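You operate a simulated robot arm through the tools that you are given. There is no shell and no other tool. Be economical: measure what you need, move in short steps, check, and stop when the job is done.

The job below is to be done with a simulated robot arm. You get a single attempt, and the scene is never put back.

TASK
Take the green napkin ring and leave it on top of the medlar jar.

Only the result counts: the job must be done as asked and must still hold three seconds after the hand-in. Knocking over, shifting, dropping, spilling or breaking anything else fails it.

THE ROBOT
A 7-joint arm with a two-finger parallel gripper, fixed in place. Base frame: the origin is at the foot of the arm, x ahead of it, y to its left, z up; the work surface is at about z = 0. Units: cm, degrees, N and s.
With the tool pointing down near the work surface it reaches from about 24 to 62 cm from the base axis. Its first joint turns from -66.0 to 66.0 degrees. Payload 2.6 kg.
The TCP is the grasp point between the finger pads, 3 cm short of the fingertips. In the tool frame z runs along the fingers and y along their closing line. Largest opening 9.4 cm; finger width 2.8, thickness 1; the body of the gripper, 5 by 9.6 cm, starts 5.5 cm behind the TCP.
Orientation is told as [roll, pitch, yaw] about the base's x, y, z axes, in that order, counted from this pose: with the fingers straight down and closing along the base's y, the tool's x points along the base's -x, its y along +y and its z along -z.

THE INTERFACE
- The arm moves only by the tool nudge_tool. Its argument "series" is a list of rows, each a list of 4 numbers: the shift along the tool's x, y, z in cm, then the turn about the tool's z in degrees. In form: [[dx, dy, dz, yaw], ...]. A call has 1 to 10 rows; each row is the pose to reach, as a shift and turn from the pose commanded when the call began, along the tool's axes at that moment. "fingers" is the opening, from 0 (shut) to 1 (fully open), set as the call begins (left out, the last holds). Each row takes 0.2 s and may step no farther than 5 cm and 8.6 degrees from the row before; otherwise, or with a gripper value out of range, the whole call is refused. Where a pose cannot be reached the arm comes as near as it can. A force on the tool above 40 N (or 10 N above the force at the start of the call, whichever is more), or a blocked arm, ends the call early, and 0.2 s more pass. Each finger travels about 7.2 cm/s and halts on what it meets, pressing with about 39 N; the grip force reading is that of the motor and also rises with nothing between the fingers. The clock runs only during rows and for 0.2 s after the last one: add rows that repeat a pose to give the fingers time. The reply holds the time, the measured pose of the TCP, the force on the tool along the base axes, the opening and the grip force, in the units named above and with some noise.
- Cameras (640 x 400 px; columns grow to the right, rows downward): "scene" is fixed at [0.11, 41, 57.44]; the picture's right is [-0.97, -0.24, 0.00], its down [-0.11, 0.45, -0.89] and it looks along [0.21, -0.86, -0.46] (base axes); focal length 328 px, centre (320, 200). "wrist" rides on the gripper at [-3.7, 0, -5.8] in the tool frame; the picture's right is [0.00, -1.00, 0.00], its down [0.97, 0.00, -0.24] and it looks along [0.24, 0.00, 0.97] (tool axes); focal length 218 px, centre (320, 200).
- grab_frame(camera): a new picture of that camera. No time passes.
- pixel_to_xyz(camera, pixels): for up to 12 pixels [column, row] of the newest picture of that camera ("zoom" is the newest enlarged one), the place [x, y, z] in the base frame of the surface seen there, good to about 0.2 cm. No time passes.
- close_up(camera, box): a new picture of the part [left, top, right, bottom] of that camera's present view, enlarged. No time passes.
- close_job(): hands the job in; it is judged then, once.

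Work in short steps. Measure before you move; look again where a grasp or a placing could have gone wrong, and mend it. You have 60 turns and 20 pictures in all, those below and enlarged ones among them. Open the gripper and draw the arm clear of the work before you hand the job in, unless the task says otherwise; then end with one line.

The tools are called after "Request:" by a JSON object that holds its "method" and its "body". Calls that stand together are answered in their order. nudge_tool: Moves the arm, as the interface text tells. Its arguments: {"type":"object","properties":{"series":{"type":"array"},"fingers":{"type":"number"}},"required":["series"]} The other tools are called the same way: grab_frame (camera) takes a picture; pixel_to_xyz (camera, pixels) gives the place of the surface under pixels of a picture; close_up (camera, box) takes an enlarged picture of a part of a camera's view; close_job () hands the job in.

At the start:

```text
t: 0.0
tcp_pos: [26.27, -33.06, 22.33]
orientation: [-0.1, 0.0, 0.0]
force: [-0.3, -1.5, -0.7]
opening: 9.39
grasp_force: 0.0
```

scene: 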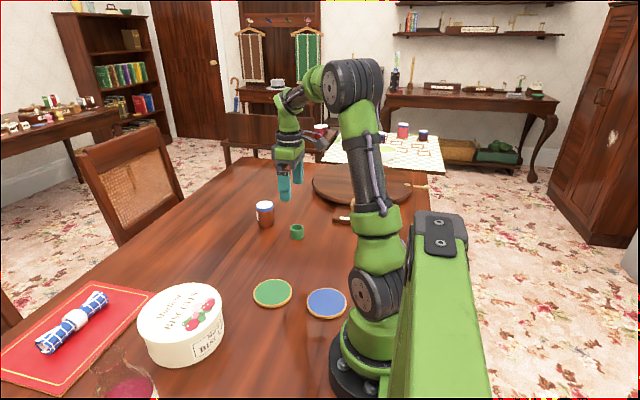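
wrist: 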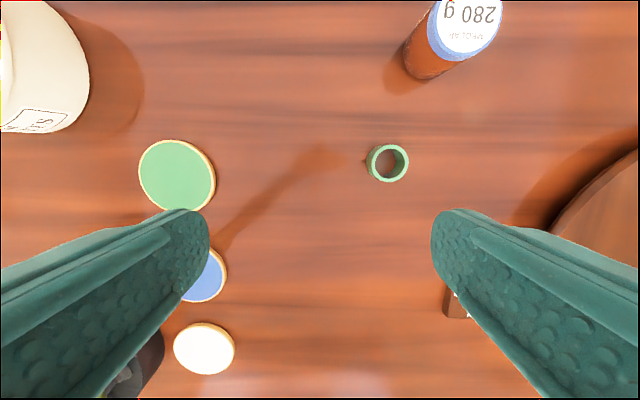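

The scene picture shows a green ring near (297,231) and a jar near (265,213), with other jars at (403,130) and (423,135). I'll zoom in on both groups to read the labels.

Request:
{"method": "close_up", "body": {"camera": "scene", "box": [240, 180, 336, 240]}}

Request:
{"method": "close_up", "body": {"camera": "scene", "box": [300, 100, 460, 200]}}

Request:
{"method": "pixel_to_xyz", "body": {"camera": "wrist", "pixels": [[388, 147], [388, 179], [371, 162], [405, 162], [388, 163], [468, 25], [434, 30], [498, 25], [460, 48], [420, 70]]}}

Request:
{"method": "pixel_to_xyz", "body": {"camera": "scene", "pixels": [[265, 205], [265, 220], [297, 226], [297, 235], [403, 125], [423, 131], [340, 220]]}}

```text
6.67 times, centred on (288, 210) of scene
```

zoom: 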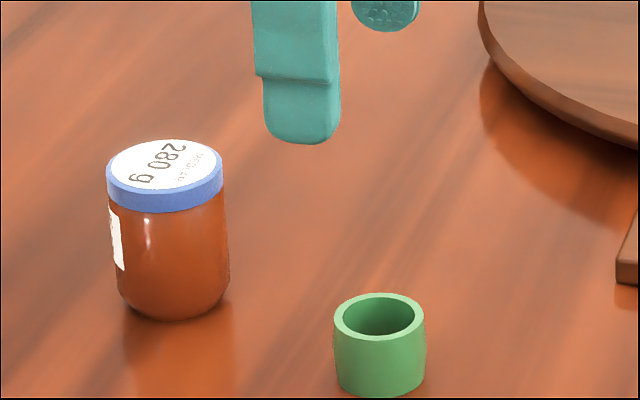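

```text
4.00 times, centred on (380, 150) of scene
```

zoom: 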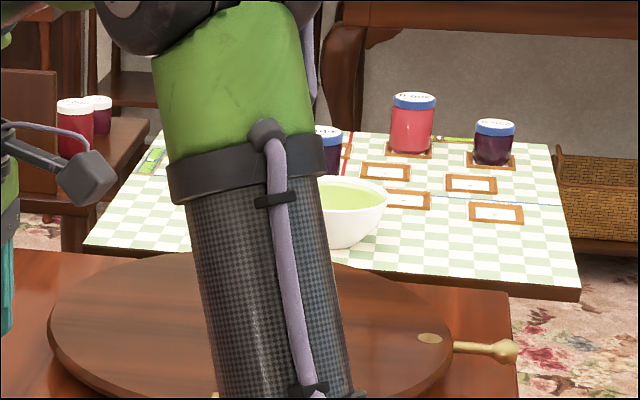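

```text
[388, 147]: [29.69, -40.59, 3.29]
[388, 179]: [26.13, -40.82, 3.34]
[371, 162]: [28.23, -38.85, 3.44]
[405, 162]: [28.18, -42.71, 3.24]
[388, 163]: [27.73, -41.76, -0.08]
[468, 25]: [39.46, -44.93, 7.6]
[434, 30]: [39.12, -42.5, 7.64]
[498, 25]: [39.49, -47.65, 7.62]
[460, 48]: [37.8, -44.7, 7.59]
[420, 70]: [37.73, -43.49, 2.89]
```

```text
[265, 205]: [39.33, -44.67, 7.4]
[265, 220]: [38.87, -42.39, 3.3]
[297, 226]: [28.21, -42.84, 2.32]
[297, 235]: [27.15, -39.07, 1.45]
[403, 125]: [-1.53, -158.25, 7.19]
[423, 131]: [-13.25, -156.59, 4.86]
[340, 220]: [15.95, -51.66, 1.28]
```

The only jar in reach is the orange-brown 280 g one, with its lid at about (39.4,-45,7.6). The ring centre is about (27.95,-40.8), 4 cm across and 3.3 cm tall. I'll read the jar label and move above the ring with a partial opening.

Request:
{"method": "nudge_tool", "body": {"series": [[-0.6, -2.6, 2, 0], [-1.2, -5.2, 4.5, 0], [-1.7, -7.75, 7, 0], [-1.7, -7.75, 8.3, 0], [-1.7, -7.75, 8.3, 0]], "fingers": 0.75}}

Request:
{"method": "grab_frame", "body": {"camera": "wrist"}}

Request:
{"method": "close_up", "body": {"camera": "scene", "box": [249, 196, 281, 216]}}

```text
t: 1.2
tcp_pos: [27.95, -40.92, 13.97]
orientation: [0.0, 0.0, 0.0]
force: [0.5, 0.1, 0.2]
opening: 7.07
grasp_force: 0.1
```

```text
15 pictures are left
```

wrist: 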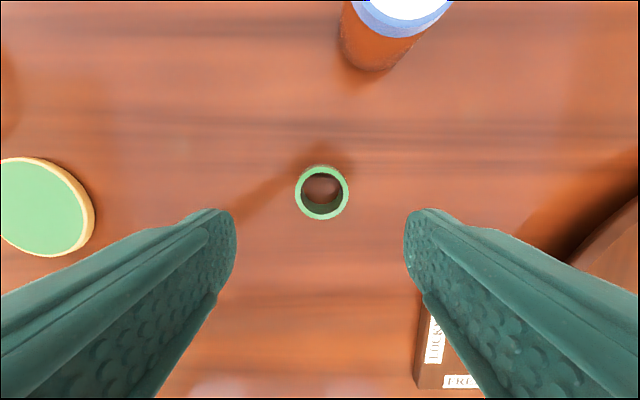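

```text
16.00 times, centred on (265, 206) of scene
```

zoom: 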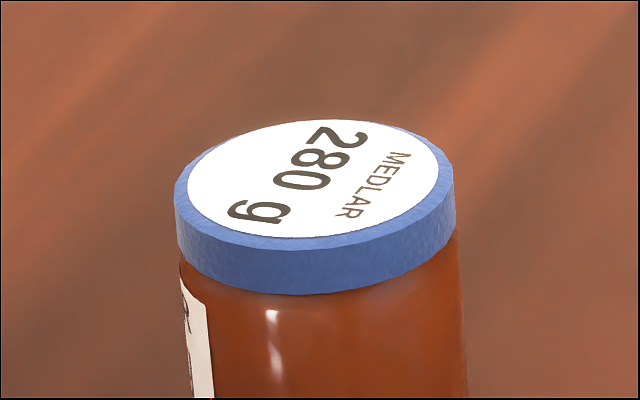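

The lid reads MEDLAR, so that is the right jar. There is a labelled block at (430,340) and a board at (590,240) near the right finger. I'll measure those, the ring and the lid edges.

Request:
{"method": "pixel_to_xyz", "body": {"camera": "wrist", "pixels": [[322, 169], [322, 217], [297, 193], [346, 193], [322, 214], [426, 305], [432, 330], [445, 375], [418, 385], [580, 258], [620, 210]]}}

Request:
{"method": "pixel_to_xyz", "body": {"camera": "zoom", "pixels": [[180, 200], [450, 190], [310, 125], [320, 245], [315, 180], [200, 165], [430, 150], [240, 140], [400, 225], [200, 215]]}}

```text
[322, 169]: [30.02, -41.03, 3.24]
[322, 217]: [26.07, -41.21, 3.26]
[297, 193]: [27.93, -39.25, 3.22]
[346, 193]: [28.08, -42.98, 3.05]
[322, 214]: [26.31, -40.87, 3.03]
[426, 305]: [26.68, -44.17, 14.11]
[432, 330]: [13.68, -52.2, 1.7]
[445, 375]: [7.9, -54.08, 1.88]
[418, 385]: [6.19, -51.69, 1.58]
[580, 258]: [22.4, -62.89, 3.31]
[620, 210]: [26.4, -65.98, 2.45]
```

```text
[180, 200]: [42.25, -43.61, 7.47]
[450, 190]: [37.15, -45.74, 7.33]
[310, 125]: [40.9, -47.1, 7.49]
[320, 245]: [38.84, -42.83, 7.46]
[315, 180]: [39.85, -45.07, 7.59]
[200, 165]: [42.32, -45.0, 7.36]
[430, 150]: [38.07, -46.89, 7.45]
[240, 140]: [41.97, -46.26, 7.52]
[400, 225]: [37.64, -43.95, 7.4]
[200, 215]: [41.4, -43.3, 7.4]
```

Nothing is close enough to get in the fingers' way. The ring centre is about (28.05,-41.1) and the lid centre about (39.75,-44.95,7.55). I'll descend to TCP z≈3.8 and close.

Request:
{"method": "nudge_tool", "body": {"series": [[-0.1, -0.15, 3, 0], [-0.1, -0.15, 6, 0], [-0.1, -0.15, 8.5, 0], [-0.1, -0.15, 10.15, 0], [-0.1, -0.15, 10.15, 0]]}}

Request:
{"method": "nudge_tool", "body": {"series": [[0, 0, 0, 0], [0, 0, 0, 0], [0, 0, 0, 0], [0, 0, 0, 0]], "fingers": 0.3}}

```text
t: 2.4
tcp_pos: [27.95, -41.07, 4.07]
orientation: [0.0, 0.0, 0.1]
force: [-0.5, -0.3, 0.1]
opening: 7.07
grasp_force: 0.0
```

```text
t: 3.4
tcp_pos: [28.01, -41.11, 4.1]
orientation: [0.0, 0.0, 0.0]
force: [-0.8, 0.2, 0.5]
opening: 4.12
grasp_force: 39.1
```

The fingers halted at 4.12 cm with 39 N, so the ring is held. I'll lift 10 cm.

Request:
{"method": "nudge_tool", "body": {"series": [[0, 0, -2, 0], [0, 0, -5, 0], [0, 0, -8, 0], [0, 0, -10, 0], [0, 0, -10, 0]]}}

Request:
{"method": "grab_frame", "body": {"camera": "wrist"}}

```text
t: 4.6
tcp_pos: [27.97, -40.82, 13.99]
orientation: [0.0, -0.1, 0.1]
force: [0.8, -0.2, -0.4]
opening: 4.12
grasp_force: 39.3
```

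```text
13 pictures are left
```

wrist: 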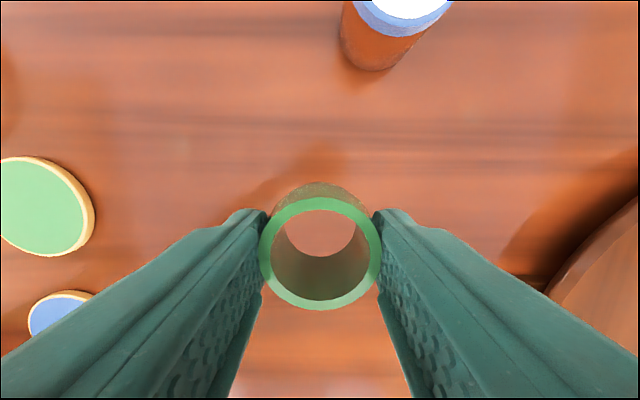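

The ring is held level. I'll carry it over the lid at z≈14.

Request:
{"method": "nudge_tool", "body": {"series": [[-2, -0.6, 0, 0], [-5, -1.6, 0, 0], [-8, -2.6, 0, 0], [-10.5, -3.5, 0, 0], [-11.75, -3.95, 0, 0], [-11.75, -3.95, 0, 0], [-11.75, -3.95, 0, 0]]}}

Request:
{"method": "grab_frame", "body": {"camera": "wrist"}}

Request:
{"method": "close_up", "body": {"camera": "scene", "box": [233, 170, 297, 210]}}

```text
t: 6.2
tcp_pos: [39.67, -45.09, 13.98]
orientation: [0.1, 0.0, 0.0]
force: [-0.7, 0.4, -0.4]
opening: 4.1
grasp_force: 38.7
```

```text
12 pictures are left
```

wrist: 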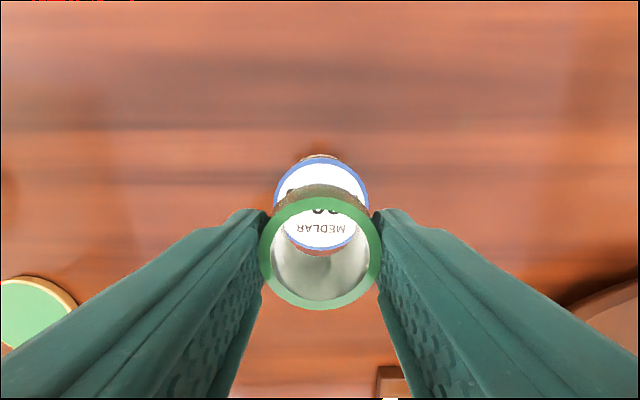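

```text
10.00 times, centred on (265, 190) of scene
```

zoom: 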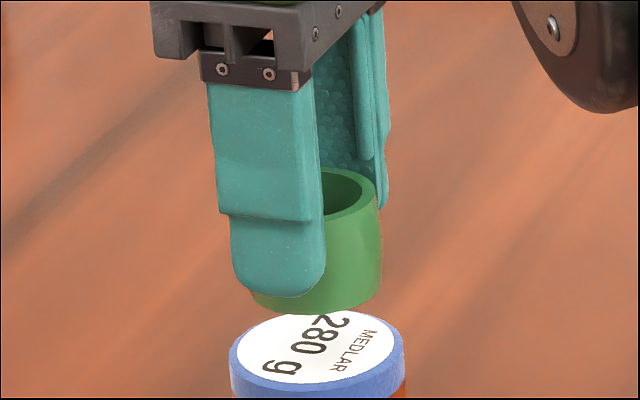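

The lid is centred at column 321 and the ring at 320, so y is good. I'll check the lid's near and far edges for x.

Request:
{"method": "pixel_to_xyz", "body": {"camera": "wrist", "pixels": [[321, 162], [320, 248], [276, 199], [367, 199], [320, 306], [320, 201]]}}

```text
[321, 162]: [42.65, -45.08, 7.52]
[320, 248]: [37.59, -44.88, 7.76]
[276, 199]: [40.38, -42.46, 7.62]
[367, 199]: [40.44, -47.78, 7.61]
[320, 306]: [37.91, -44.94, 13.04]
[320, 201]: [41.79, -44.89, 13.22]
```

The lid centre is about (39.95,-45.05) and the ring centre (39.85,-44.95). The ring bottom is at about z=9.9 and the lid at 7.6. I'll lower 1.9 cm, then take small steps while watching the force.

Request:
{"method": "nudge_tool", "body": {"series": [[-0.05, 0, 1, 0], [-0.1, 0, 1.6, 0], [-0.1, 0, 1.9, 0], [-0.1, 0, 1.9, 0]]}}

Request:
{"method": "close_up", "body": {"camera": "scene", "box": [233, 180, 297, 220]}}

```text
t: 7.2
tcp_pos: [39.98, -45.0, 12.05]
orientation: [0.1, 0.0, -0.1]
force: [0.1, 0.2, -0.4]
opening: 4.12
grasp_force: 39.4
```

```text
10.00 times, centred on (265, 200) of scene
```

zoom: 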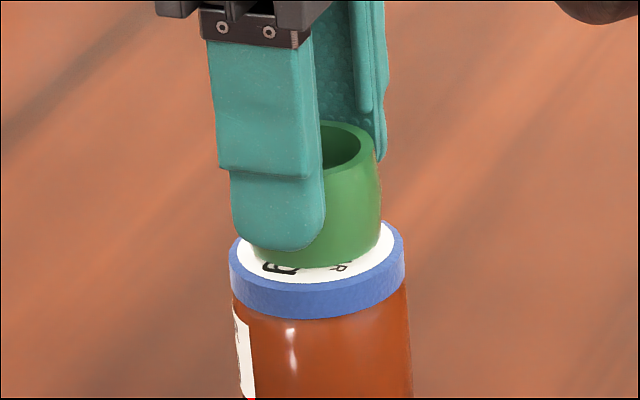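

The ring sits well inside the lid with a small gap below it. I'll lower 0.2 cm, then look at the force.

Request:
{"method": "nudge_tool", "body": {"series": [[0, 0, 0.1, 0], [0, 0, 0.2, 0], [0, 0, 0.2, 0]]}}

```text
t: 8.0
tcp_pos: [39.9, -44.93, 12.03]
orientation: [-0.1, 0.1, -0.1]
force: [0.0, 0.2, -0.7]
opening: 4.11
grasp_force: 39.2
```

There is no contact force yet, so I'll continue down in small steps.

Request:
{"method": "nudge_tool", "body": {"series": [[0, 0, 0.1, 0], [0, 0, 0.15, 0], [0, 0, 0.15, 0]]}}

```text
t: 8.8
tcp_pos: [39.95, -44.87, 11.64]
orientation: [0.1, 0.0, -0.1]
force: [0.4, 1.0, 0.8]
opening: 4.12
grasp_force: 39.6
```

Force is still within noise, with the ring bottom at about 7.6. I'll take one more small step.

Request:
{"method": "nudge_tool", "body": {"series": [[0, 0, 0.08, 0], [0, 0, 0.08, 0]]}}

Request:
{"method": "close_up", "body": {"camera": "scene", "box": [245, 190, 285, 215]}}

```text
t: 9.4
tcp_pos: [39.86, -44.92, 11.77]
orientation: [-0.1, -0.1, 0.0]
force: [0.0, 0.9, 6.6]
opening: 4.1
grasp_force: 38.9
```

```text
16.00 times, centred on (265, 202) of scene
```

zoom: 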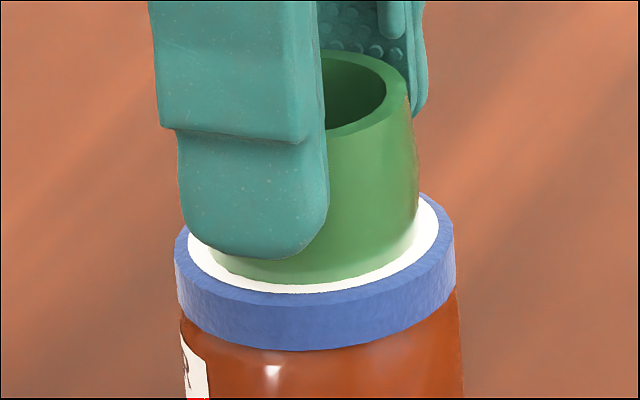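

Contact: 6.6 N upward, and the ring is seated on the lid. I'll open moderately.

Request:
{"method": "nudge_tool", "body": {"series": [[0, 0, 0, 0], [0, 0, 0, 0], [0, 0, 0, 0]], "fingers": 0.7}}

Request:
{"method": "nudge_tool", "body": {"series": [[0, 0, -1, 0], [0, 0, -3, 0], [0, 0, -6, 0], [0, 0, -9, 0], [4, 1, -11, 0], [8, 2, -11, 0], [12, 3, -11, 0], [12, 3, -11, 0]]}}

Request:
{"method": "close_up", "body": {"camera": "scene", "box": [225, 175, 305, 225]}}

```text
t: 10.2
tcp_pos: [39.97, -44.92, 11.45]
orientation: [-0.1, 0.0, 0.0]
force: [0.5, 0.6, 0.7]
opening: 6.6
grasp_force: 0.0
```

```text
t: 12.0
tcp_pos: [32.57, -47.38, 25.02]
orientation: [0.0, 0.0, 0.1]
force: [-0.8, 0.7, -0.2]
opening: 6.58
grasp_force: 0.1
out of reach, approached as far as the arm can: row 4, 5, 6, 7, 8
```

```text
8.00 times, centred on (265, 200) of scene
```

zoom: 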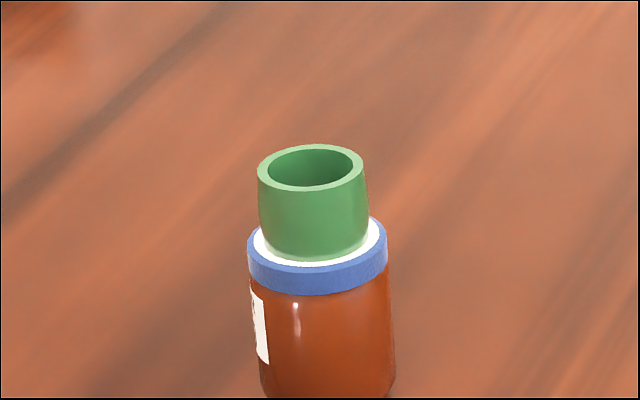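

The ring rests level and centred on the medlar jar's lid, and the arm is clear with the gripper open. I'm handing in.

Request:
{"method": "close_job", "body": {}}

```text
The job is handed in.
```

The green napkin ring is on top of the medlar jar, resting level and centred on the lid; the gripper is open and the arm clear, and the job is handed in.
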